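You operate a simulated robot arm through the tools that you are given. There is no shell and no other tool. Be economical: measure what you need, move in short steps, check, and stop when the job is done.

Carry out the task below with a simulated two-armed robot. There is one attempt and no reset: what you move stays moved.

TASK
Pick up the carton marked "ties" from the sealer side of the island bench with one hand, pass it to the other hand and put it on the top of the birch counter. Set down upright: carton.

Only the result counts: the job must be done as asked and must still hold three seconds after the hand-in. Knocking over, shifting, dropping, spilling or breaking anything else fails it.

THE ROBOT
Two 7-joint arms with two-finger parallel grippers on one trunk, on a base that drives. Base frame: it is fixed to the floor where the robot stands at the start and does not move with it; the origin is under the middle of the robot, x ahead of it, y to its left, z up; the surface under the hand at the start is at about z = 90. Units: cm, degrees, N and s.
The left shoulder is at the start at [6, 14.3, 99.1], the right one opposite. With the tool pointing down near the work surface each hand reaches from about 32 to 74 cm from the robot's upright axis, wherever it stands, measured 20 degrees to its own side. Places, roughly: top of the birch counter [70, 190, 90]. Payload 1.57 kg a hand.
The TCP of each hand is the grasp point between the finger pads, 3 cm short of the fingertips. In the tool frame z runs along the fingers and y along their closing line. Largest opening 11 cm; finger width 2.4, thickness 1.2; the body of the gripper, 4.8 by 11.2 cm, starts 7.8 cm behind the TCP.
Orientation is that of the tool frame in the base frame, as a unit quaternion [x, y, z, w]. With the fingers straight down and closing along the base's y, the tool's x points along the base's -x, its y along +y and its z along -z.

THE INTERFACE
- The arms move only by the tool send_rows. It takes "left_increments", "right_increments" or both (then of equal length, played together; a hand with none holds still); each is a list of rows, each an object of numbers (a shift or turn left out is 0, a gripper value left out holds the last): "ax", "ay", "az": the turn, a rotation vector about the tool's x, y, z in rad; "dx", "dy", "dz": the shift along the tool's x, y, z in cm; "hand": the opening, from 0 (shut) to 1 (fully open). In form: [{"ax": .., "ay": .., "az": .., "dx": .., "dy": .., "dz": .., "hand": ..}, ...]. A call has 1 to 10 rows; each row is the pose to reach, as a shift and turn from the pose commanded when the call began, along the tool's axes at that moment. Rows are played at 5 a second. More than 5 cm and 8.6 degrees between two rows, or a gripper value outside its range, and nothing of the call is played. A pose out of reach is approached as far as the arm can. The call stops where the force on the tool passes 40 N (or 10 N more than at its start, if that is more) or the arm is blocked; 0.2 s more then pass. The fingers move at their own pace (about 4.5 cm/s each) and stop on an object; they squeeze with about 26 N. The grip force told is the motor's: it shows also when the fingers shut on nothing. Time passes only in rows, and 0.2 s behind the last, so rows that repeat a pose let the fingers close. The reply holds the time, the measured pose of the TCP, the force on the tool along the base axes, the opening and the grip force, in the units named above and with some noise, with the torque about the TCP (base axes, N m) and any sound that the robot's microphone picked up, and new pictures: "pictures" is both (left out), scene, wrist or none (wrist: the cameras of the hands that moved).
- Cameras (640 x 400 px; columns grow to the right, rows downward): "scene" is now at [4.79, 0.8, 160.28]; the picture's right is [0.10, -0.99, 0.00], its down [-0.74, -0.08, -0.67] and it looks along [0.66, 0.07, -0.75] (base axes); focal length 285 px, centre (320, 200). "left" rides on the left gripper at [7, -1.6, -14.1] in its tool frame; the picture's right is [0.23, 0.97, 0.00], its down [-0.86, 0.20, -0.48] and it looks along [-0.47, 0.11, 0.88] (tool axes); focal length 222 px, centre (320, 200). "right" rides on the right gripper at [7, 1.6, -14.1] in its tool frame; the picture's right is [-0.23, 0.97, 0.00], its down [-0.86, -0.20, -0.48] and it looks along [-0.47, -0.11, 0.88] (tool axes); focal length 222 px, centre (320, 200). There is no depth. A picture from a camera that has moved, and an enlarged one, comes with that camera's place and axes in the base frame and with its lens.
- lift_body(by): slides the trunk up (or, below 0, down) by that many cm; the arms and the scene camera ride with it, the base frame stays. It gives what a move gives, with no picture.
- steer(legs): drives the robot by 1 to 6 legs, each [ahead, left, turn to the left] in cm, cm and degrees, along the robot's own axes; the way and the turn of a leg run together, so that a leg with both is an arc; at most 150 cm and 180 degrees a leg. The arms and the cameras ride along, it lands a little off, and it stops where it bumps. It gives what a move gives, and a new picture of the scene camera.
- turn_head(pan, tilt): turns the head with the scene camera to pan (to the left, within 86 degrees either way) and tilt (down, from -29 to 69), counted from straight ahead of the robot. It gives what a move gives, and a new picture of the scene camera.
- close_up(camera, box): a new picture of the part [left, top, right, bottom] of that camera's present view, enlarged. It takes no simulated time.
- finish_job(): hands the job in; it is judged then, once.

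Work in short steps. Places have to be worked out from the pictures, the camera data and where the tool is seen: move nearer, look again, correct. Check each grasp and each placing, and mend what went wrong. You have 120 turns and 260 pictures in all, those below and enlarged ones among them. Open the grippers and draw the arms clear of the work before you hand the job in, unless the task says otherwise; then end with one line.

The tools are called after "Emit:" as name(argument=value, ...) on one line, values as JSON. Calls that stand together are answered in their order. send_rows: Moves the arms, as the interface text tells. Its arguments: {"type":"object","properties":{"left_increments":{"type":"array","items":{"type":"object","properties":{"ax":{"type":"number"},"ay":{"type":"number"},"az":{"type":"number"},"dx":{"type":"number"},"dy":{"type":"number"},"dz":{"type":"number"},"hand":{"type":"number"}}}},"right_increments":{"type":"array","items":{"type":"object","properties":{"ax":{"type":"number"},"ay":{"type":"number"},"az":{"type":"number"},"dx":{"type":"number"},"dy":{"type":"number"},"dz":{"type":"number"},"hand":{"type":"number"}}}},"pictures":{"type":"string","enum":["both","scene","wrist","none"]}},"required":[]} The other tools are called the same way: lift_body (by) slides the trunk up or down; steer (legs) drives the base; turn_head (pan, tilt) turns the head that bears the scene camera; close_up (camera, box) takes an enlarged picture of a part of a camera's view; finish_job () hands the job in.

At the start:

```text
time_s: 0.0
left_eef_pos: [55.72, 29.27, 110.04]
left_tcp_rot: [-0.001, 1.0, 0.0, 0.0]
left_contact_force: [0.0, -1.1, 0.3]
left_wrist_torque: [-0.03, 0.01, 0.01]
left_opening: 11.01
left_grip_force: 0.0
right_eef_pos: [50.25, -18.3, 117.26]
right_tcp_rot: [0.0, 1.0, 0.0, 0.0]
right_contact_force: [-0.4, 0.0, -1.1]
right_wrist_torque: [0.02, -0.01, 0.02]
right_opening: 11.0
right_grip_force: 0.1
trunk travel left (down, up): [-59.0, 0.0]
robot x, y, heading: [0.02, -0.15, 0.3]
head pan, tilt: [5.8, 48.2]
```

scene: 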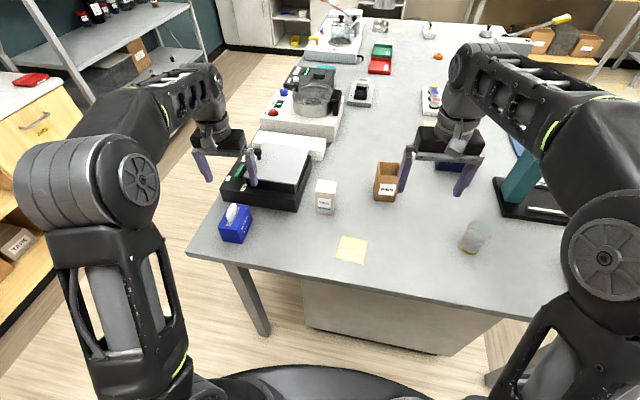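
right: 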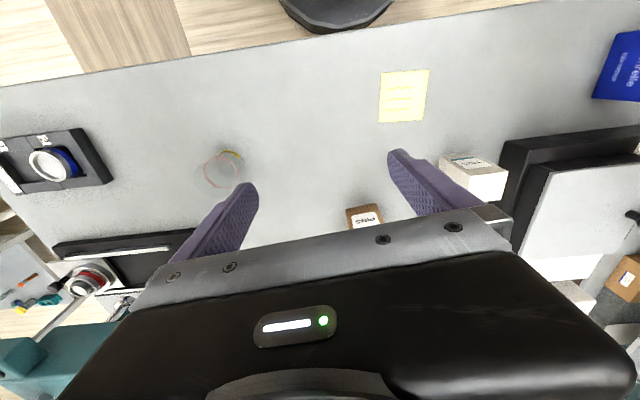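
left: 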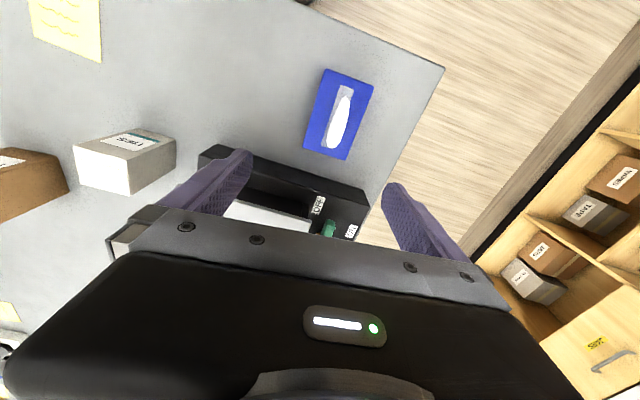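

The bench shows a white carton and a brown carton near the sealer; I enlarge their labels to see which is "ties".

Emit:
close_up(camera="scene", box=[290, 150, 430, 240])

Emit:
close_up(camera="left", box=[0, 100, 200, 225])

Emit:
close_up(camera="right", box=[330, 130, 530, 255])

```text
4.44 times, centred on (360, 195) of scene
camera zoom: at [4.79, 0.8, 160.28], right [0.1, -0.99, 0.0], down [-0.74, -0.08, -0.67], along [0.66, 0.07, -0.75], focal length 1266 px, centre (142, 222)
```

zoom: 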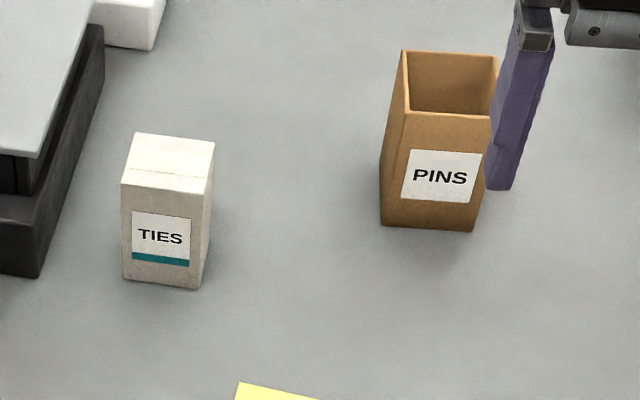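

```text
3.20 times, centred on (100, 162) of left
camera zoom: at [48.76, 27.61, 124.17], right [-0.23, 0.97, 0.0], down [0.85, 0.2, 0.48], along [0.47, 0.11, -0.88], focal length 711 px, centre (1024, 320)
```

zoom: 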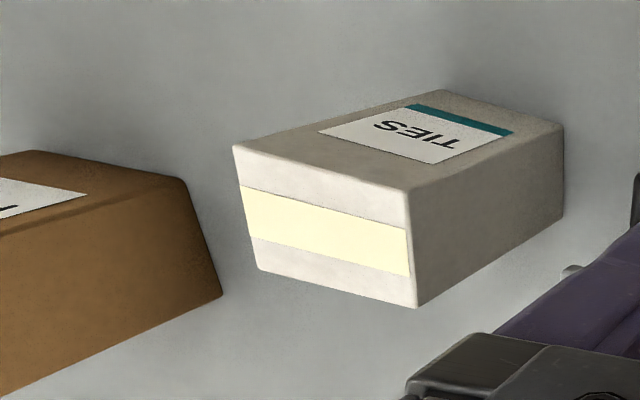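

```text
3.20 times, centred on (430, 192) of right
camera zoom: at [43.27, -16.87, 131.29], right [0.23, 0.97, 0.0], down [0.85, -0.2, 0.48], along [0.47, -0.11, -0.88], focal length 711 px, centre (-32, 224)
```

zoom: 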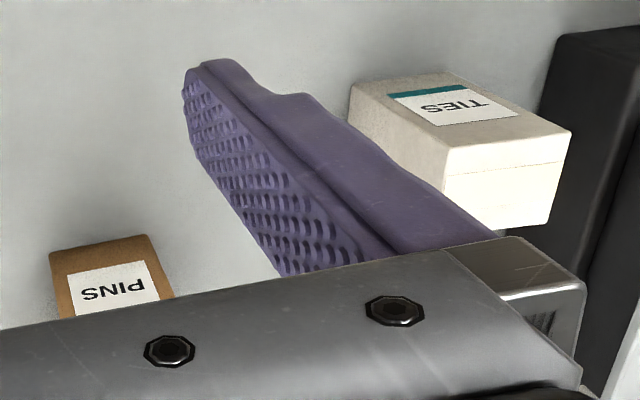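

The ties carton stands at about (63.5, 5), roughly 5 cm square and 9.8 cm tall. Before acting I look to the right for other cartons and left to the counter.

Emit:
turn_head(pan=-35, tilt=35)

Emit:
turn_head(pan=70, tilt=30)

Emit:
turn_head(pan=0, tilt=25)

```text
time_s: 1.1
left_eef_pos: [55.79, 29.13, 110.03]
left_tcp_rot: [-0.001, 1.0, -0.001, 0.0]
left_contact_force: [0.9, -0.5, -0.1]
left_wrist_torque: [0.01, 0.01, -0.01]
left_opening: 10.99
left_grip_force: 0.1
right_eef_pos: [50.31, -18.37, 117.24]
right_tcp_rot: [0.0, 1.0, 0.0, 0.0]
right_contact_force: [-0.4, -0.4, -0.2]
right_wrist_torque: [0.05, -0.01, 0.01]
right_opening: 11.01
right_grip_force: 0.0
trunk travel left (down, up): [-59.0, 0.0]
robot x, y, heading: [-0.19, -0.16, -0.0]
head pan, tilt: [-35.0, 35.0]
camera scene: at [4.19, -5.04, 162.2], right [-0.57, -0.82, 0.0], down [-0.47, 0.33, -0.82], along [0.67, -0.47, -0.57], focal length 285 px, centre (320, 200)
```

scene: 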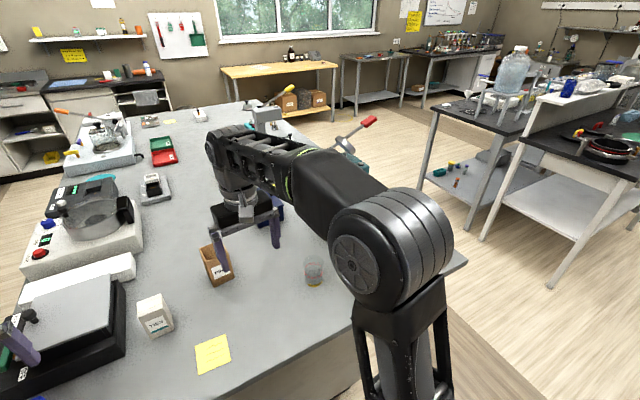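

```text
time_s: 2.9
left_eef_pos: [55.81, 29.22, 110.05]
left_tcp_rot: [0.0, 1.0, -0.001, 0.001]
left_contact_force: [0.6, -0.5, 0.7]
left_wrist_torque: [0.0, 0.03, -0.01]
left_opening: 11.0
left_grip_force: 0.0
right_eef_pos: [50.25, -18.48, 117.13]
right_tcp_rot: [0.0, 1.0, 0.0, 0.001]
right_contact_force: [0.4, -0.4, 0.4]
right_wrist_torque: [0.0, -0.03, -0.02]
right_opening: 11.0
right_grip_force: 0.1
trunk travel left (down, up): [-59.0, 0.0]
robot x, y, heading: [0.02, 0.2, 0.1]
head pan, tilt: [70.0, 30.0]
camera scene: at [0.07, 8.5, 162.99], right [0.94, -0.34, 0.0], down [-0.17, -0.47, -0.87], along [0.3, 0.81, -0.5], focal length 285 px, centre (320, 200)
```

scene: 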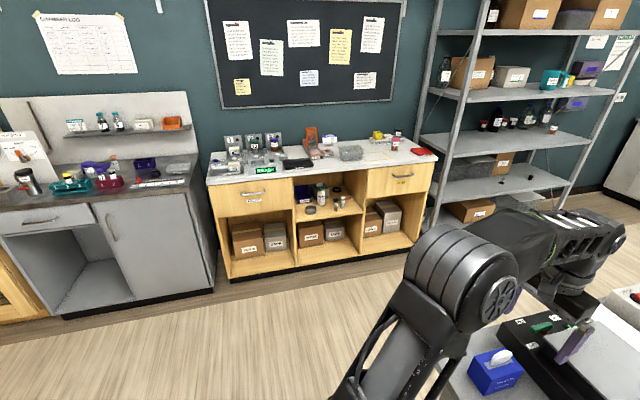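

```text
time_s: 4.3
left_eef_pos: [55.74, 29.26, 110.14]
left_tcp_rot: [0.0, 1.0, 0.0, 0.001]
left_contact_force: [0.1, -0.3, 0.4]
left_wrist_torque: [0.01, 0.0, -0.03]
left_opening: 11.0
left_grip_force: 0.1
right_eef_pos: [50.16, -18.45, 117.14]
right_tcp_rot: [-0.001, 1.0, 0.0, 0.001]
right_contact_force: [0.6, 0.9, -1.2]
right_wrist_torque: [0.01, -0.03, 0.03]
right_opening: 11.0
right_grip_force: 0.1
trunk travel left (down, up): [-59.0, 0.0]
robot x, y, heading: [0.41, -0.03, 0.2]
head pan, tilt: [0.0, 25.0]
camera scene: at [6.18, 0.01, 163.78], right [0.0, -1.0, 0.0], down [-0.42, 0.0, -0.91], along [0.91, 0.0, -0.42], focal length 285 px, centre (320, 200)
```

scene: 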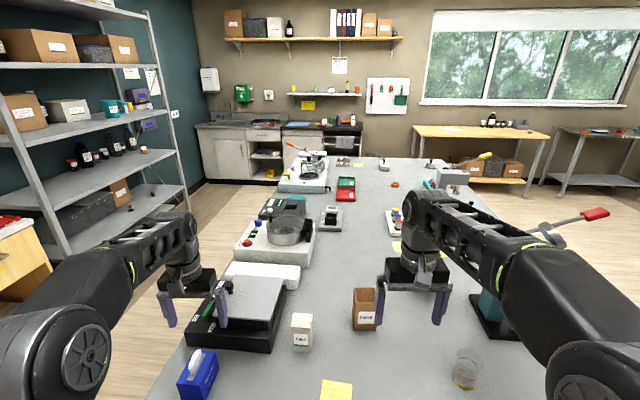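

Only one "ties" carton is visible, left of "pins". I bring the right hand over it with a partial opening and about 4 degrees of yaw, then check.

Emit:
send_rows(right_increments=[{"dx": -2.2, "dy": 3.9, "hand": 0.75}, {"dx": -4.4, "dy": 7.8}, {"dx": -6.6, "dy": 11.7}, {"dx": -8.8, "dy": 15.6}, {"dx": -11, "dy": 19.6}, {"dx": -13.2, "dy": 23.6, "az": 0.07}, {"dx": -13.2, "dy": 23.6, "dz": 4, "az": 0.07}, {"dx": -13.2, "dy": 23.6, "dz": 8, "az": 0.07}])

Emit:
turn_head(pan=5, tilt=48)

```text
time_s: 6.1
left_eef_pos: [55.75, 29.0, 110.25]
left_tcp_rot: [0.0, 1.0, 0.001, 0.0]
left_contact_force: [-0.2, 0.2, 1.4]
left_wrist_torque: [0.06, -0.04, 0.0]
left_opening: 11.01
left_grip_force: 0.1
right_eef_pos: [56.23, -2.03, 117.88]
right_tcp_rot: [0.035, 0.998, 0.012, 0.055]
right_contact_force: [-0.6, -0.4, -0.3]
right_wrist_torque: [0.05, 0.01, 0.0]
right_opening: 8.23
right_grip_force: 0.0
right hand out of reach, approached as far as the arm can: row 1, 2, 3, 4, 5, 6, 7, 8
trunk travel left (down, up): [-59.0, 0.0]
robot x, y, heading: [0.06, -0.36, -0.2]
head pan, tilt: [0.0, 25.0]
camera scene: at [6.09, -0.24, 163.79], right [0.0, -1.0, 0.0], down [-0.42, 0.0, -0.91], along [0.91, 0.0, -0.42], focal length 285 px, centre (320, 200)
camera right: at [47.9, -0.23, 131.16], right [0.29, 0.95, 0.05], down [0.78, -0.27, 0.56], along [0.55, -0.12, -0.82], focal length 222 px, centre (320, 200)
```

scene: 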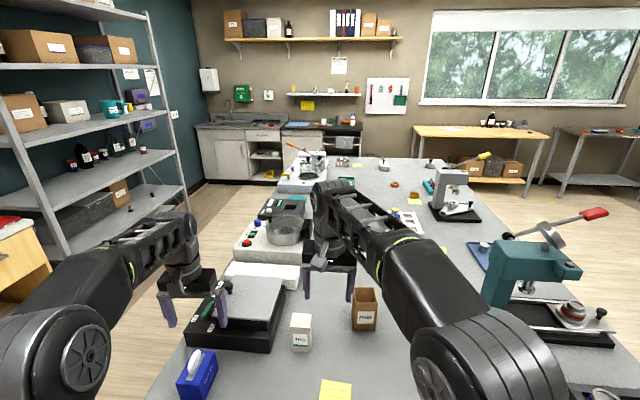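
right: 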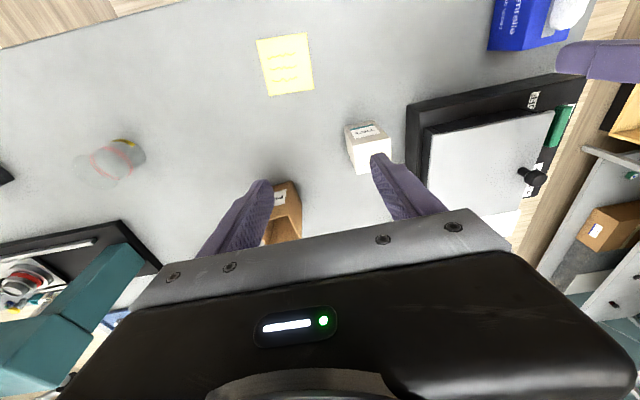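

```text
time_s: 7.0
left_eef_pos: [55.69, 29.2, 110.21]
left_tcp_rot: [0.0, 1.0, 0.0, 0.001]
left_contact_force: [0.4, 0.2, 0.2]
left_wrist_torque: [0.02, 0.01, -0.02]
left_opening: 11.0
left_grip_force: 0.0
right_eef_pos: [56.19, -1.8, 117.69]
right_tcp_rot: [0.034, 0.998, 0.012, 0.055]
right_contact_force: [-0.5, 0.4, -0.7]
right_wrist_torque: [0.04, 0.01, 0.0]
right_opening: 8.24
right_grip_force: 0.0
trunk travel left (down, up): [-59.0, 0.0]
robot x, y, heading: [-0.39, 0.12, 0.0]
head pan, tilt: [5.0, 48.0]
camera scene: at [4.81, 0.67, 160.31], right [0.09, -1.0, 0.0], down [-0.74, -0.06, -0.67], along [0.67, 0.06, -0.74], focal length 285 px, centre (320, 200)
```

scene: 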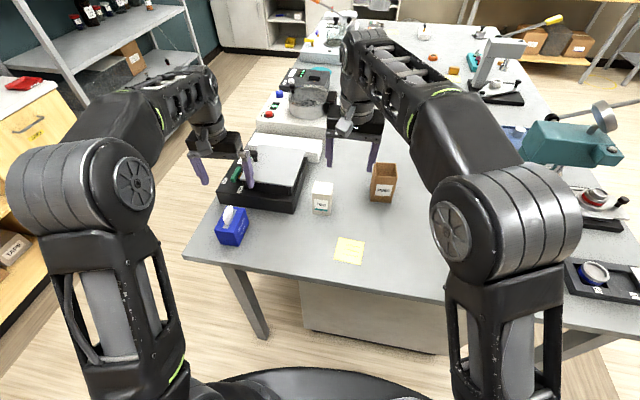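

The right arm runs out of reach across the body, so I drive the base 18 cm left, where the carton will lie in front of the right shoulder.

Emit:
steer(legs=[[0, 18, 0]])

```text
time_s: 8.5
left_eef_pos: [55.73, 47.22, 110.1]
left_tcp_rot: [0.001, 1.0, -0.001, 0.0]
left_contact_force: [-0.2, -0.8, -0.4]
left_wrist_torque: [-0.05, 0.0, -0.04]
left_opening: 11.01
left_grip_force: 0.1
right_eef_pos: [56.25, 16.27, 117.86]
right_tcp_rot: [0.034, 0.998, 0.012, 0.054]
right_contact_force: [-0.1, 0.3, -0.2]
right_wrist_torque: [-0.06, -0.02, -0.04]
right_opening: 8.24
right_grip_force: 0.2
trunk travel left (down, up): [-59.0, 0.0]
robot x, y, heading: [0.04, 18.13, -0.0]
head pan, tilt: [5.0, 48.0]
camera scene: at [4.81, 18.79, 160.3], right [0.09, -1.0, 0.0], down [-0.74, -0.07, -0.67], along [0.67, 0.06, -0.74], focal length 285 px, centre (320, 200)
```

scene: 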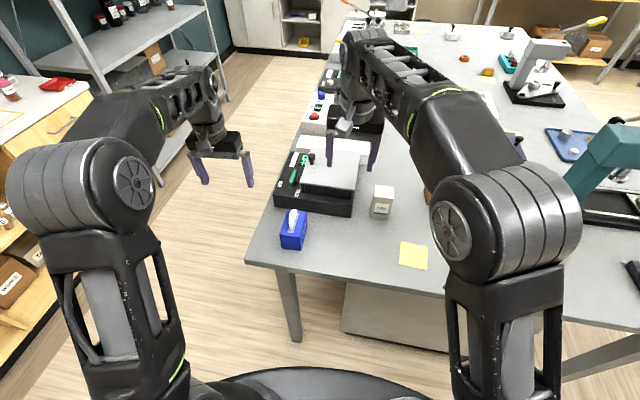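

I make a small test move (3 cm to the right) to learn where the commanded pose now is.

Emit:
send_rows(right_increments=[{"dy": -3}, {"dy": -6}], pictures="none")

Emit:
close_up(camera="scene", box=[340, 160, 440, 230])

```text
time_s: 9.1
left_eef_pos: [55.6, 47.21, 109.98]
left_tcp_rot: [0.0, 1.0, 0.0, 0.001]
left_contact_force: [-0.3, 0.1, 0.1]
left_wrist_torque: [0.0, 0.0, -0.04]
left_opening: 10.98
left_grip_force: 0.1
right_eef_pos: [55.93, 10.16, 117.67]
right_tcp_rot: [0.034, 0.998, 0.012, 0.054]
right_contact_force: [-0.1, -0.4, -0.2]
right_wrist_torque: [0.02, 0.05, 0.02]
right_opening: 8.26
right_grip_force: 0.0
trunk travel left (down, up): [-59.0, 0.0]
robot x, y, heading: [0.33, 18.0, 0.1]
head pan, tilt: [5.0, 48.0]
```

```text
5.71 times, centred on (390, 195) of scene
camera zoom: at [4.8, 18.58, 160.3], right [0.09, -1.0, 0.0], down [-0.74, -0.07, -0.67], along [0.67, 0.06, -0.74], focal length 1627 px, centre (-80, 229)
```

zoom: 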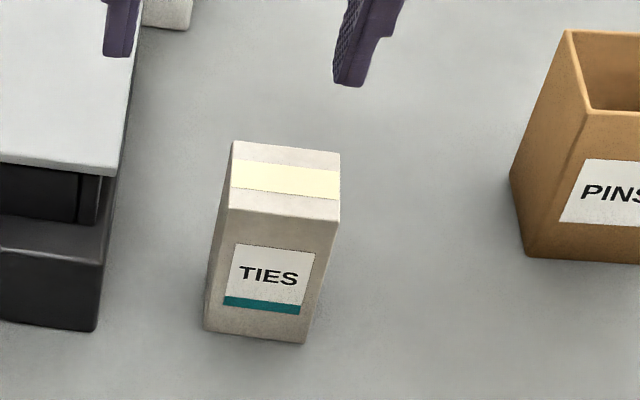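

Commands count from the measured pose. The carton centre comes out at about (64.2, 5.0), top near z 99.8; I level the tool and move above it at z 110.

Emit:
send_rows(right_increments=[{"dx": -1.9, "dy": -1.2, "dz": 2.1, "ax": 0.007, "ay": 0.027}, {"dx": -3.9, "dy": -2.4, "dz": 4.2, "ax": 0.014, "ay": 0.053}, {"dx": -5.8, "dy": -3.6, "dz": 6.3, "ax": 0.021, "ay": 0.08}, {"dx": -7.74, "dy": -4.81, "dz": 8.45, "ax": 0.0276, "ay": 0.107}, {"dx": -7.74, "dy": -4.81, "dz": 8.45, "ax": 0.0276, "ay": 0.107}])

```text
time_s: 10.3
left_eef_pos: [55.65, 47.24, 110.06]
left_tcp_rot: [-0.001, 1.0, 0.0, 0.001]
left_contact_force: [0.4, -0.3, 0.6]
left_wrist_torque: [0.02, -0.06, 0.0]
left_opening: 11.0
left_grip_force: 0.0
right_eef_pos: [60.17, 6.62, 113.91]
right_tcp_rot: [0.035, 0.999, 0.005, 0.028]
right_contact_force: [-0.4, -0.6, 0.3]
right_wrist_torque: [0.0, 0.01, 0.02]
right_opening: 8.25
right_grip_force: 0.0
right hand out of reach, approached as far as the arm can: row 3, 4, 5
trunk travel left (down, up): [-59.0, 0.0]
robot x, y, heading: [-0.15, 17.77, 0.0]
head pan, tilt: [5.0, 48.0]
camera scene: at [4.76, 18.69, 160.31], right [0.09, -1.0, 0.0], down [-0.74, -0.07, -0.67], along [0.67, 0.06, -0.74], focal length 285 px, centre (320, 200)
camera right: at [52.56, 8.61, 127.58], right [0.29, 0.96, 0.02], down [0.81, -0.26, 0.52], along [0.51, -0.13, -0.85], focal length 222 px, centre (320, 200)
```

scene: 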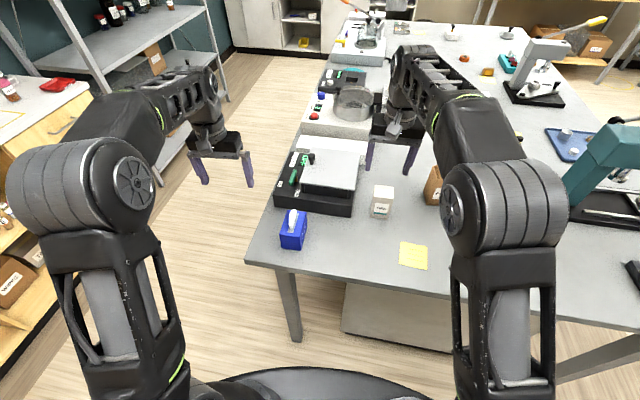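
right: 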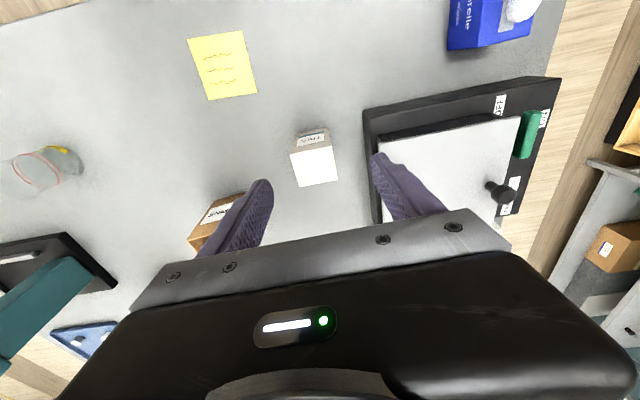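

Still short of reach at this height; I drive 5 cm nearer to the bench (its edge is about 44 cm ahead).

Emit:
steer(legs=[[5, 0, 0]])

```text
time_s: 11.2
left_eef_pos: [60.82, 47.27, 110.02]
left_tcp_rot: [0.0, 1.0, -0.001, 0.0]
left_contact_force: [0.9, 0.0, 0.3]
left_wrist_torque: [-0.01, 0.07, -0.04]
left_opening: 10.99
left_grip_force: 0.2
right_eef_pos: [65.51, 6.64, 113.72]
right_tcp_rot: [0.034, 0.999, 0.004, 0.027]
right_contact_force: [0.0, 0.8, -0.6]
right_wrist_torque: [-0.03, 0.07, 0.02]
right_opening: 8.25
right_grip_force: 0.1
trunk travel left (down, up): [-59.0, 0.0]
robot x, y, heading: [5.39, 17.98, 0.1]
head pan, tilt: [5.0, 48.0]
camera scene: at [10.1, 18.65, 160.29], right [0.09, -1.0, 0.0], down [-0.74, -0.07, -0.67], along [0.67, 0.06, -0.74], focal length 285 px, centre (320, 200)
```

scene: 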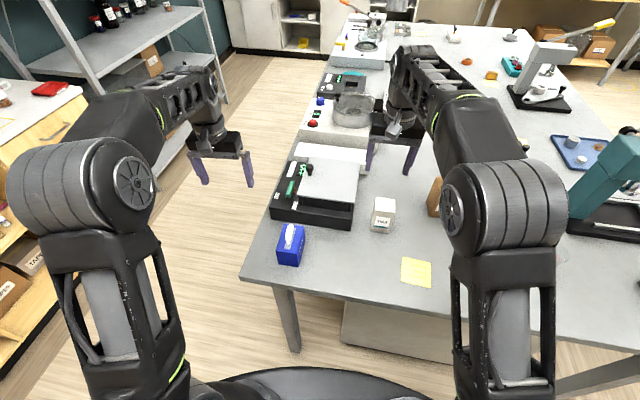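

Now I level the tool and centre it over the carton at z 108 (fingertips still above the top).

Emit:
send_rows(right_increments=[{"dx": 0.75, "dy": -0.9, "dz": 2.8, "ax": 0.005, "ay": 0.027}, {"dx": 1.49, "dy": -1.78, "dz": 5.61, "ax": 0.0099, "ay": 0.0537}, {"dx": 1.49, "dy": -1.78, "dz": 5.61, "ax": 0.0099, "ay": 0.0537}])

Emit:
close_up(camera="scene", box=[330, 120, 450, 250])

```text
time_s: 12.0
left_eef_pos: [60.71, 47.22, 110.13]
left_tcp_rot: [-0.002, 1.0, 0.0, 0.001]
left_contact_force: [-0.1, -0.3, 0.4]
left_wrist_torque: [0.01, -0.02, -0.01]
left_opening: 11.04
left_grip_force: 0.0
right_eef_pos: [63.79, 5.02, 108.05]
right_tcp_rot: [0.034, 0.999, 0.0, 0.002]
right_contact_force: [0.4, 0.4, -0.4]
right_wrist_torque: [-0.02, 0.02, 0.02]
right_opening: 8.26
right_grip_force: 0.1
trunk travel left (down, up): [-59.0, 0.0]
robot x, y, heading: [4.81, 17.78, 0.4]
head pan, tilt: [5.0, 48.0]
camera scene: at [9.82, 18.66, 160.31], right [0.09, -1.0, 0.0], down [-0.74, -0.07, -0.67], along [0.67, 0.06, -0.74], focal length 285 px, centre (320, 200)
camera right: at [57.05, 7.07, 122.19], right [0.29, 0.96, 0.0], down [0.84, -0.26, 0.48], along [0.46, -0.14, -0.88], focal length 222 px, centre (320, 200)
```

scene: 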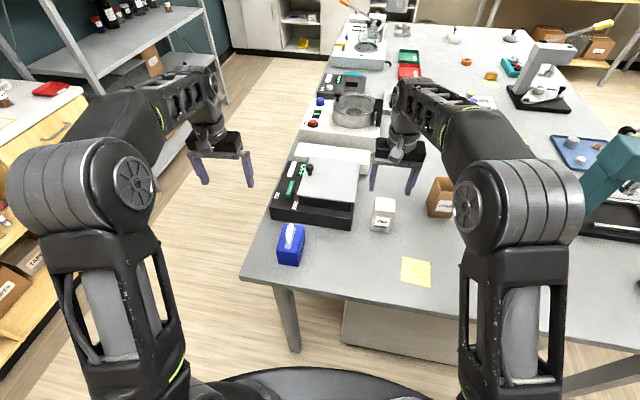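
right: 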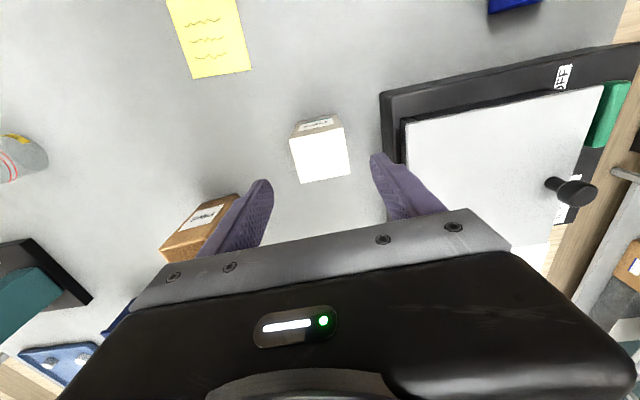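

```text
3.08 times, centred on (390, 185) of scene
camera zoom: at [9.82, 18.66, 160.31], right [0.09, -1.0, 0.0], down [-0.74, -0.07, -0.67], along [0.67, 0.06, -0.74], focal length 876 px, centre (105, 246)
```

zoom: 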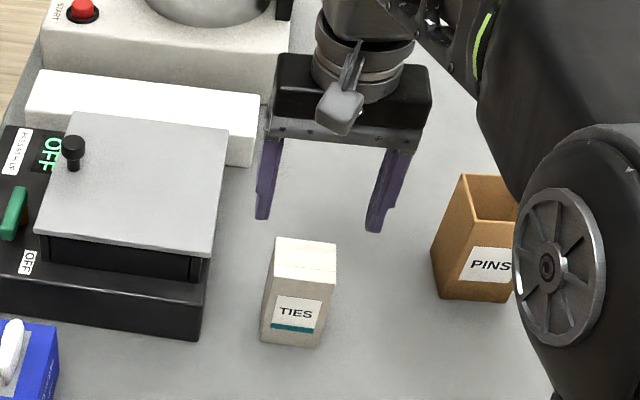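

The wrist view puts the carton top centre at (63.7, 5.2), right under the hand. I descend to z 99 and close.

Emit:
send_rows(right_increments=[{"dz": 3}, {"dz": 6}, {"dz": 9}, {"dz": 9, "hand": 0.2}, {"dz": 9, "hand": 0.2}, {"dz": 9, "hand": 0.2}, {"dz": 9, "hand": 0.2}])

```text
time_s: 13.6
left_eef_pos: [60.65, 47.36, 110.05]
left_tcp_rot: [-0.001, 1.0, -0.001, 0.001]
left_contact_force: [-0.6, 0.0, 0.1]
left_wrist_torque: [-0.03, 0.0, -0.02]
left_opening: 11.01
left_grip_force: 0.0
right_eef_pos: [63.96, 5.04, 99.18]
right_tcp_rot: [0.035, 0.999, 0.0, 0.0]
right_contact_force: [-0.1, 1.3, -0.3]
right_wrist_torque: [-0.01, -0.02, -0.01]
right_opening: 5.55
right_grip_force: 25.8
trunk travel left (down, up): [-59.0, 0.0]
robot x, y, heading: [5.43, 17.75, 0.3]
head pan, tilt: [5.0, 48.0]
camera scene: at [9.83, 18.65, 160.3], right [0.09, -1.0, 0.0], down [-0.74, -0.07, -0.67], along [0.67, 0.06, -0.74], focal length 285 px, centre (320, 200)
camera right: at [57.06, 7.04, 113.33], right [0.29, 0.96, 0.0], down [0.84, -0.26, 0.48], along [0.46, -0.14, -0.88], focal length 222 px, centre (320, 200)
```

scene: 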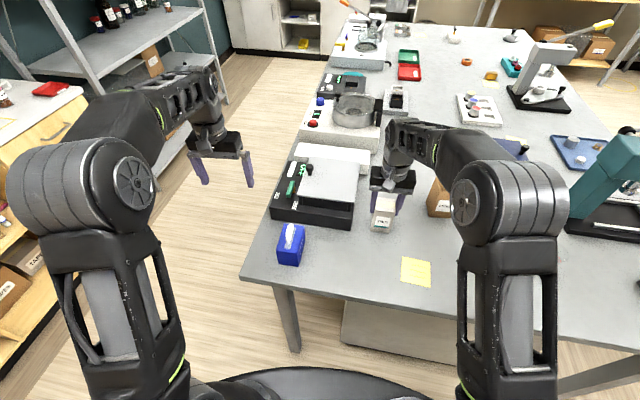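
right: 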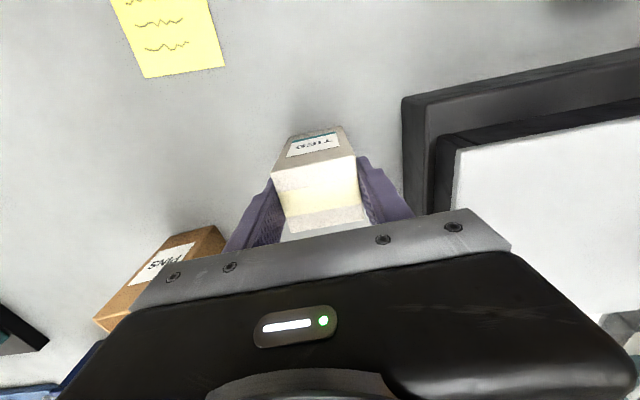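

The carton is gripped (5.55 cm, 26 N). I lift it straight up, then draw it back toward the robot.

Emit:
send_rows(right_increments=[{"dz": -3}, {"dz": -6}, {"dz": -9}, {"dz": -11, "dx": 4}, {"dz": -14, "dx": 8}, {"dz": -15, "dx": 12}])

```text
time_s: 15.0
left_eef_pos: [60.59, 47.17, 110.15]
left_tcp_rot: [-0.001, 1.0, -0.001, 0.002]
left_contact_force: [0.4, 0.1, 0.0]
left_wrist_torque: [0.02, -0.03, 0.02]
left_opening: 11.01
left_grip_force: 0.0
right_eef_pos: [51.72, 5.85, 114.14]
right_tcp_rot: [0.034, 0.999, -0.001, 0.001]
right_contact_force: [-0.9, -0.3, -1.1]
right_wrist_torque: [-0.03, 0.0, 0.02]
right_opening: 5.57
right_grip_force: 26.2
trunk travel left (down, up): [-59.0, 0.0]
robot x, y, heading: [5.04, 17.78, 0.3]
head pan, tilt: [5.0, 48.0]
camera scene: at [9.68, 18.6, 160.31], right [0.09, -1.0, 0.0], down [-0.74, -0.07, -0.67], along [0.67, 0.06, -0.74], focal length 285 px, centre (320, 200)
camera right: at [44.88, 7.8, 128.29], right [0.29, 0.96, 0.0], down [0.84, -0.26, 0.48], along [0.46, -0.14, -0.88], focal length 222 px, centre (320, 200)
```

scene: 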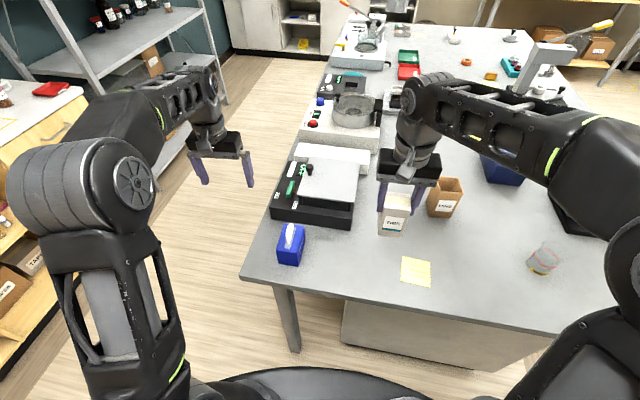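
right: 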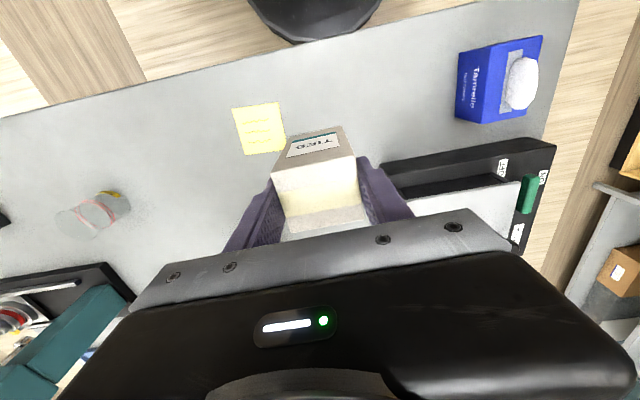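

The carton hangs firmly in the right hand. I back away 20 cm from the bench and then move 60 cm left into the aisle for the handover.

Emit:
steer(legs=[[-20, 0, 0], [0, 60, 0]])

```text
time_s: 19.6
left_eef_pos: [40.53, 107.45, 110.07]
left_tcp_rot: [0.0, 1.0, 0.0, 0.001]
left_contact_force: [0.5, 1.0, 0.7]
left_wrist_torque: [-0.04, 0.0, 0.02]
left_opening: 10.99
left_grip_force: 0.1
right_eef_pos: [31.76, 65.8, 114.12]
right_tcp_rot: [0.035, 0.999, 0.0, 0.0]
right_contact_force: [0.2, 1.1, -1.5]
right_wrist_torque: [0.0, -0.01, -0.01]
right_opening: 5.53
right_grip_force: 26.5
trunk travel left (down, up): [-59.0, 0.0]
robot x, y, heading: [-15.64, 77.78, 0.1]
head pan, tilt: [5.0, 48.0]
camera scene: at [-10.3, 78.75, 160.3], right [0.09, -1.0, 0.0], down [-0.74, -0.07, -0.67], along [0.67, 0.06, -0.74], focal length 285 px, centre (320, 200)
```

scene: 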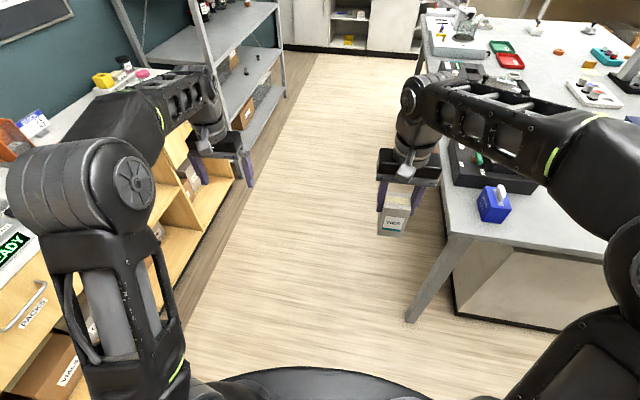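

The left hand will take the carton low and from the side, tilted 20° below horizontal with its camera up. I square the right hand's yaw and begin turning the left hand clear of the carton.

Emit:
send_rows(left_increments=[{"dx": 0.65, "dy": -0.75, "ax": 0.0726, "ay": 0.0726, "az": -0.1037, "hand": 0.9}, {"dx": 1.3, "dy": -1.5, "ax": 0.145, "ay": 0.145, "az": -0.207}, {"dx": 1.95, "dy": -2.25, "ax": 0.218, "ay": 0.218, "az": -0.311}, {"dx": 2.6, "dy": -3, "ax": 0.29, "ay": 0.29, "az": -0.415}, {"dx": 3.25, "dy": -3.75, "ax": 0.363, "ay": 0.363, "az": -0.518}, {"dx": 3.9, "dy": -4.5, "ax": 0.436, "ay": 0.436, "az": -0.622}, {"dx": 4.55, "dy": -5.25, "ax": 0.508, "ay": 0.508, "az": -0.726}, {"dx": 5.2, "dy": -6, "ax": 0.581, "ay": 0.581, "az": -0.83}, {"dx": 5.85, "dy": -6.75, "ax": 0.653, "ay": 0.653, "az": -0.933}, {"dx": 6.5, "dy": -7.5, "ax": 0.726, "ay": 0.726, "az": -1.037}], right_increments=[{"az": -0.035}, {"az": -0.07}, {"az": -0.07}, {"az": -0.07}, {"az": -0.07}, {"az": -0.07}, {"az": -0.07}, {"az": -0.07}, {"az": -0.07}, {"az": -0.07}])

```text
time_s: 21.8
left_eef_pos: [31.28, 99.3, 113.58]
left_tcp_rot: [-0.45, 0.813, -0.298, -0.218]
left_contact_force: [-0.6, 0.1, 0.4]
left_wrist_torque: [0.07, -0.04, -0.01]
left_opening: 9.93
left_grip_force: 0.0
left hand out of reach, approached as far as the arm can: row 2, 3, 4, 5, 6, 7, 8, 9, 10
right_eef_pos: [31.61, 65.92, 114.16]
right_tcp_rot: [-0.002, 1.0, 0.001, 0.001]
right_contact_force: [-0.1, -1.1, -0.6]
right_wrist_torque: [0.01, -0.05, 0.01]
right_opening: 5.52
right_grip_force: 26.1
trunk travel left (down, up): [-59.0, 0.0]
robot x, y, heading: [-15.14, 77.83, 0.4]
head pan, tilt: [5.0, 48.0]
camera scene: at [-10.47, 78.67, 160.32], right [0.09, -1.0, 0.0], down [-0.74, -0.07, -0.67], along [0.67, 0.06, -0.74], focal length 285 px, centre (320, 200)
camera right: at [24.64, 67.45, 128.32], right [0.23, 0.97, 0.0], down [0.85, -0.2, 0.48], along [0.47, -0.11, -0.88], focal length 222 px, centre (320, 200)
camera left: at [30.37, 104.12, 128.66], right [-0.95, 0.27, -0.14], down [0.3, 0.92, -0.24], along [0.06, -0.27, -0.96], focal length 222 px, centre (320, 200)
```

scene: 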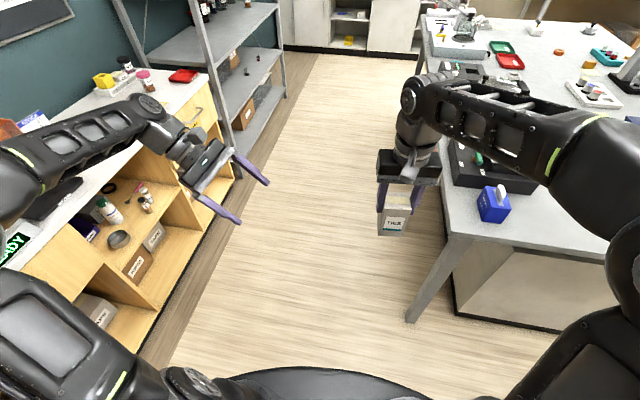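
right: 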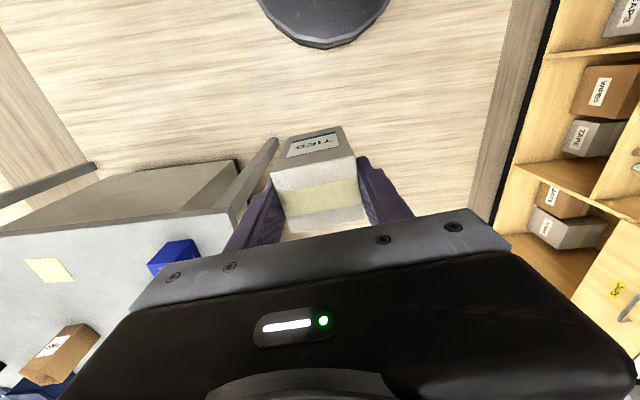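
left: 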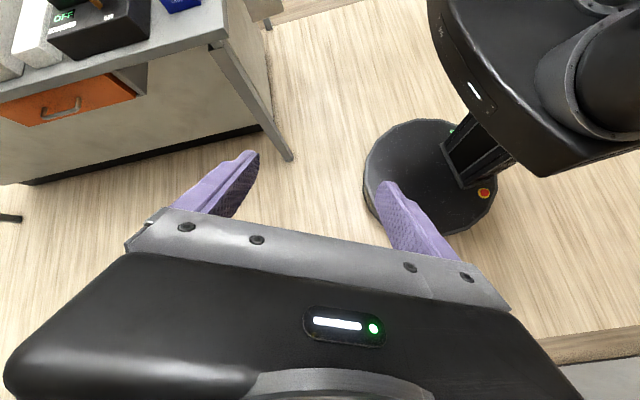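

The left hand already points right and down, but not fully turned. I keep turning it while bringing it nearer, stopping well short of the carton.

Emit:
send_rows(left_increments=[{"dx": 0.86, "dy": -0.78, "dz": 2.26, "ax": 0.034, "ay": 0.0725, "az": -0.0825}, {"dx": 1.72, "dy": -1.56, "dz": 4.52, "ax": 0.069, "ay": 0.145, "az": -0.165}, {"dx": 2.58, "dy": -2.35, "dz": 6.78, "ax": 0.103, "ay": 0.2175, "az": -0.2475}, {"dx": 3.44, "dy": -3.13, "dz": 9.04, "ax": 0.137, "ay": 0.29, "az": -0.33}, {"dx": 4.3, "dy": -3.9, "dz": 11.3, "ax": 0.172, "ay": 0.3625, "az": -0.4125}, {"dx": 5.16, "dy": -4.69, "dz": 13.56, "ax": 0.206, "ay": 0.435, "az": -0.495}])

```text
time_s: 23.2
left_eef_pos: [31.45, 84.96, 108.11]
left_tcp_rot: [-0.579, 0.579, -0.406, -0.406]
left_contact_force: [0.0, 0.4, 0.5]
left_wrist_torque: [0.03, -0.02, 0.01]
left_opening: 9.91
left_grip_force: 0.1
right_eef_pos: [31.72, 65.84, 114.04]
right_tcp_rot: [-0.001, 1.0, 0.0, 0.001]
right_contact_force: [0.1, -0.8, -0.6]
right_wrist_torque: [-0.01, -0.03, 0.01]
right_opening: 5.53
right_grip_force: 26.1
trunk travel left (down, up): [-59.0, 0.0]
robot x, y, heading: [-15.31, 78.18, -0.0]
head pan, tilt: [5.0, 48.0]
camera scene: at [-10.28, 78.65, 160.31], right [0.09, -1.0, 0.0], down [-0.74, -0.07, -0.67], along [0.67, 0.06, -0.74], focal length 285 px, centre (320, 200)
camera left: at [33.11, 95.89, 119.49], right [-0.97, -0.08, 0.21], down [-0.2, 0.74, -0.64], along [-0.11, -0.67, -0.74], focal length 222 px, centre (320, 200)
```

scene: 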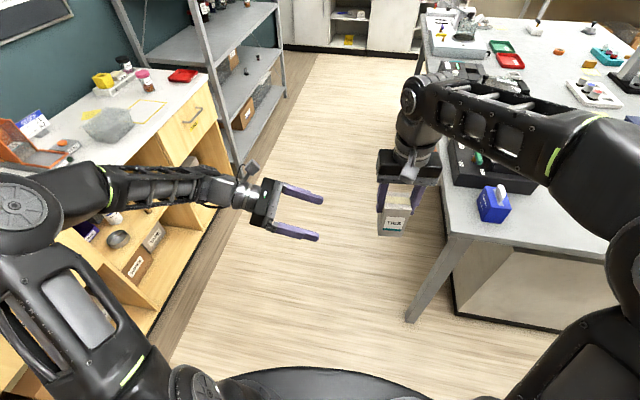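
left: 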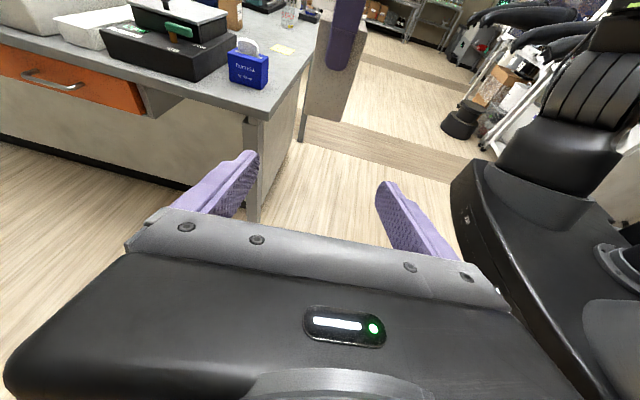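

The left hand has reached the wanted pose. I move it horizontally toward the carton and stop about 5 cm short to check the alignment.

Emit:
send_rows(left_increments=[{"dx": 1.5, "dy": -0.1, "dz": 4.06}, {"dx": 3.0, "dy": -0.2, "dz": 8.1}, {"dx": 4.6, "dy": -0.2, "dz": 12.4}])

Emit:
close_up(camera="scene", box=[240, 130, 460, 270])

```text
time_s: 24.0
left_eef_pos: [31.78, 71.66, 108.12]
left_tcp_rot: [-0.58, 0.58, -0.404, -0.405]
left_contact_force: [-0.3, -0.3, 0.3]
left_wrist_torque: [0.02, -0.01, -0.01]
left_opening: 9.89
left_grip_force: 0.1
right_eef_pos: [31.69, 65.68, 114.06]
right_tcp_rot: [0.0, 1.0, 0.0, -0.001]
right_contact_force: [0.7, -0.3, -1.2]
right_wrist_torque: [0.02, 0.02, 0.01]
right_opening: 5.53
right_grip_force: 25.8
trunk travel left (down, up): [-59.0, 0.0]
robot x, y, heading: [-15.25, 78.06, 0.2]
head pan, tilt: [5.0, 48.0]
camera scene: at [-10.25, 78.54, 160.3], right [0.09, -1.0, 0.0], down [-0.74, -0.07, -0.67], along [0.67, 0.06, -0.74], focal length 285 px, centre (320, 200)
camera left: at [33.38, 82.49, 119.53], right [-0.97, -0.08, 0.21], down [-0.2, 0.74, -0.64], along [-0.11, -0.66, -0.74], focal length 222 px, centre (320, 200)
```

scene: 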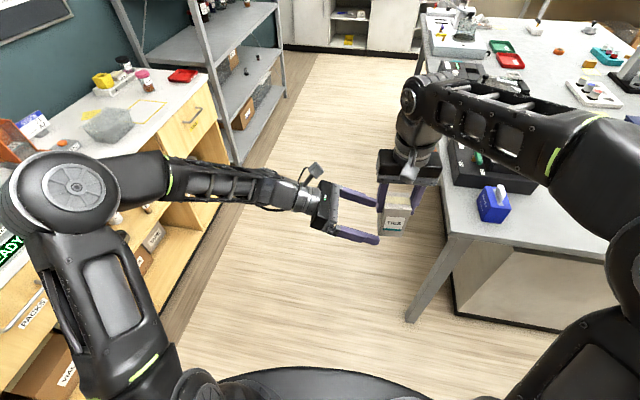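
left: 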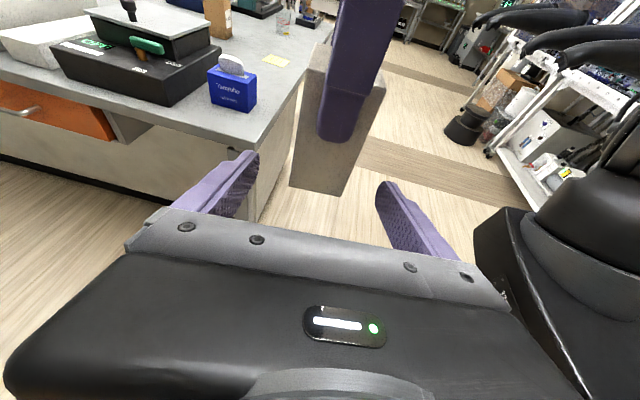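

```text
2.86 times, centred on (350, 200) of scene
camera zoom: at [-10.25, 78.54, 160.3], right [0.09, -1.0, 0.0], down [-0.74, -0.07, -0.67], along [0.67, 0.06, -0.74], focal length 814 px, centre (234, 200)
```

zoom: 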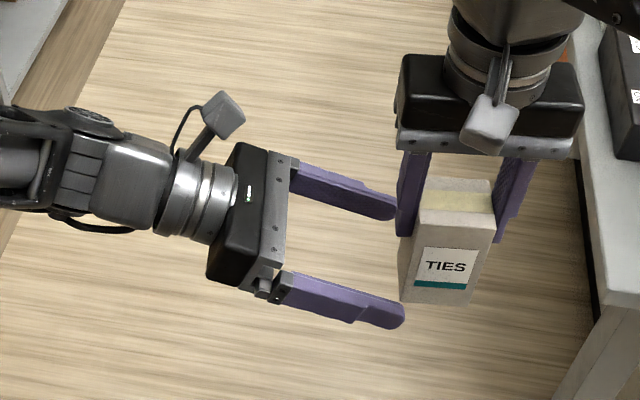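

Alignment is good: the carton's bottom is at z ≈ 105 and it lies midway between the left fingers. I advance 5 cm and close the left hand.

Emit:
send_rows(left_increments=[{"dx": 0.86, "dz": 2.38}, {"dx": 1.73, "dz": 4.76}, {"dx": 1.73, "dz": 4.76, "hand": 0.15}, {"dx": 1.73, "dz": 4.76, "hand": 0.15}, {"dx": 1.73, "dz": 4.76, "hand": 0.15}, {"dx": 1.73, "dz": 4.76, "hand": 0.15}, {"dx": 1.73, "dz": 4.76, "hand": 0.15}])

Emit:
close_up(camera="scene", box=[240, 130, 460, 270])

```text
time_s: 25.6
left_eef_pos: [31.58, 66.64, 108.29]
left_tcp_rot: [-0.579, 0.58, -0.404, -0.406]
left_contact_force: [7.1, -3.9, -1.8]
left_wrist_torque: [0.11, 0.15, 0.11]
left_opening: 4.95
left_grip_force: 25.7
right_eef_pos: [31.62, 65.99, 114.11]
right_tcp_rot: [-0.001, 1.0, 0.0, 0.001]
right_contact_force: [-6.5, 3.1, 1.5]
right_wrist_torque: [0.09, 0.27, -0.06]
right_opening: 5.57
right_grip_force: 25.7
trunk travel left (down, up): [-59.0, 0.0]
robot x, y, heading: [-15.24, 77.93, -0.2]
head pan, tilt: [5.0, 48.0]
camera scene: at [-10.3, 78.68, 160.3], right [0.09, -1.0, 0.0], down [-0.74, -0.07, -0.67], along [0.67, 0.06, -0.74], focal length 285 px, centre (320, 200)
camera left: at [33.3, 77.62, 119.58], right [-0.97, -0.08, 0.21], down [-0.2, 0.74, -0.64], along [-0.11, -0.66, -0.74], focal length 222 px, centre (320, 200)
```

scene: 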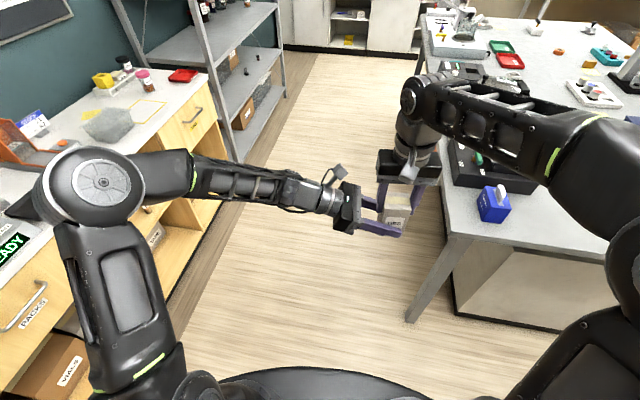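
left: 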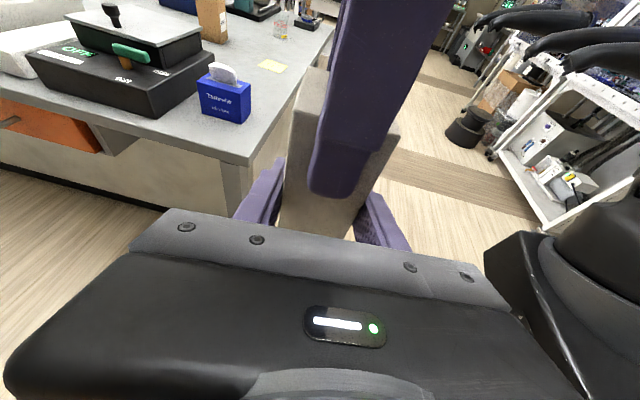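

```text
2.86 times, centred on (350, 200) of scene
camera zoom: at [-10.3, 78.68, 160.3], right [0.09, -1.0, 0.0], down [-0.74, -0.07, -0.67], along [0.67, 0.06, -0.74], focal length 814 px, centre (234, 200)
```

zoom: 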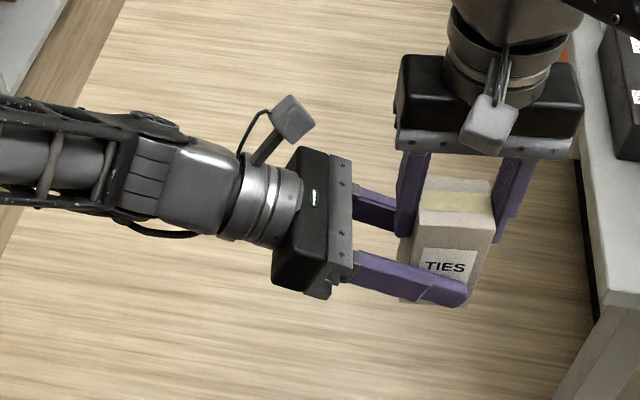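

Both hands hold it now (left 4.95 cm, 26 N). I open the right hand a little and raise it straight off the carton.

Emit:
send_rows(right_increments=[{"hand": 0.63}, {"hand": 0.63}, {"hand": 0.63}, {"dz": -2.5, "hand": 0.63}, {"dz": -5}, {"dz": -7.5}, {"dz": -7.5}])

Emit:
close_up(camera="scene", box=[240, 130, 460, 270])

```text
time_s: 27.2
left_eef_pos: [31.6, 66.58, 108.14]
left_tcp_rot: [-0.578, 0.58, -0.405, -0.406]
left_contact_force: [0.7, -0.1, -0.7]
left_wrist_torque: [0.01, -0.03, 0.02]
left_opening: 4.95
left_grip_force: 26.0
right_eef_pos: [31.7, 65.79, 117.47]
right_tcp_rot: [-0.001, 1.0, 0.0, 0.001]
right_contact_force: [-0.1, 0.1, -0.3]
right_wrist_torque: [-0.01, -0.02, 0.02]
right_opening: 6.93
right_grip_force: 0.1
right hand out of reach, approached as far as the arm can: row 5, 6, 7
trunk travel left (down, up): [-59.0, 0.0]
robot x, y, heading: [-15.22, 77.75, 0.2]
head pan, tilt: [5.0, 48.0]
camera scene: at [-10.29, 78.68, 160.3], right [0.09, -1.0, 0.0], down [-0.74, -0.07, -0.67], along [0.67, 0.06, -0.74], focal length 285 px, centre (320, 200)
camera right: at [24.73, 67.36, 131.58], right [0.23, 0.97, 0.0], down [0.85, -0.2, 0.48], along [0.47, -0.11, -0.88], focal length 222 px, centre (320, 200)
```

scene: 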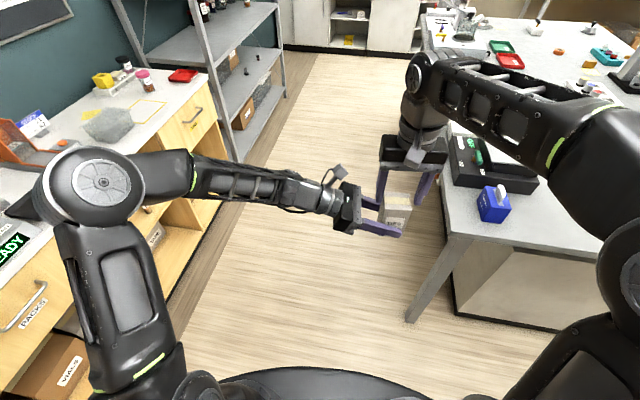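
right: 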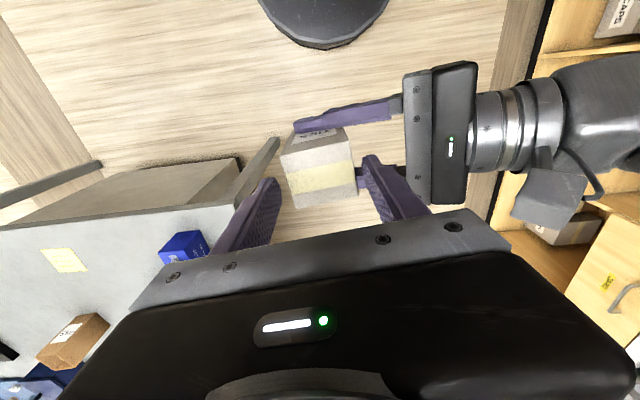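

```text
2.86 times, centred on (350, 200) of scene
camera zoom: at [-10.29, 78.68, 160.3], right [0.09, -1.0, 0.0], down [-0.74, -0.07, -0.67], along [0.67, 0.06, -0.74], focal length 814 px, centre (234, 200)
```

zoom: 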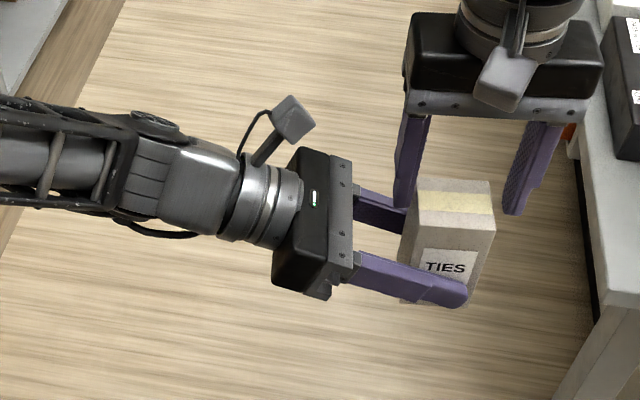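

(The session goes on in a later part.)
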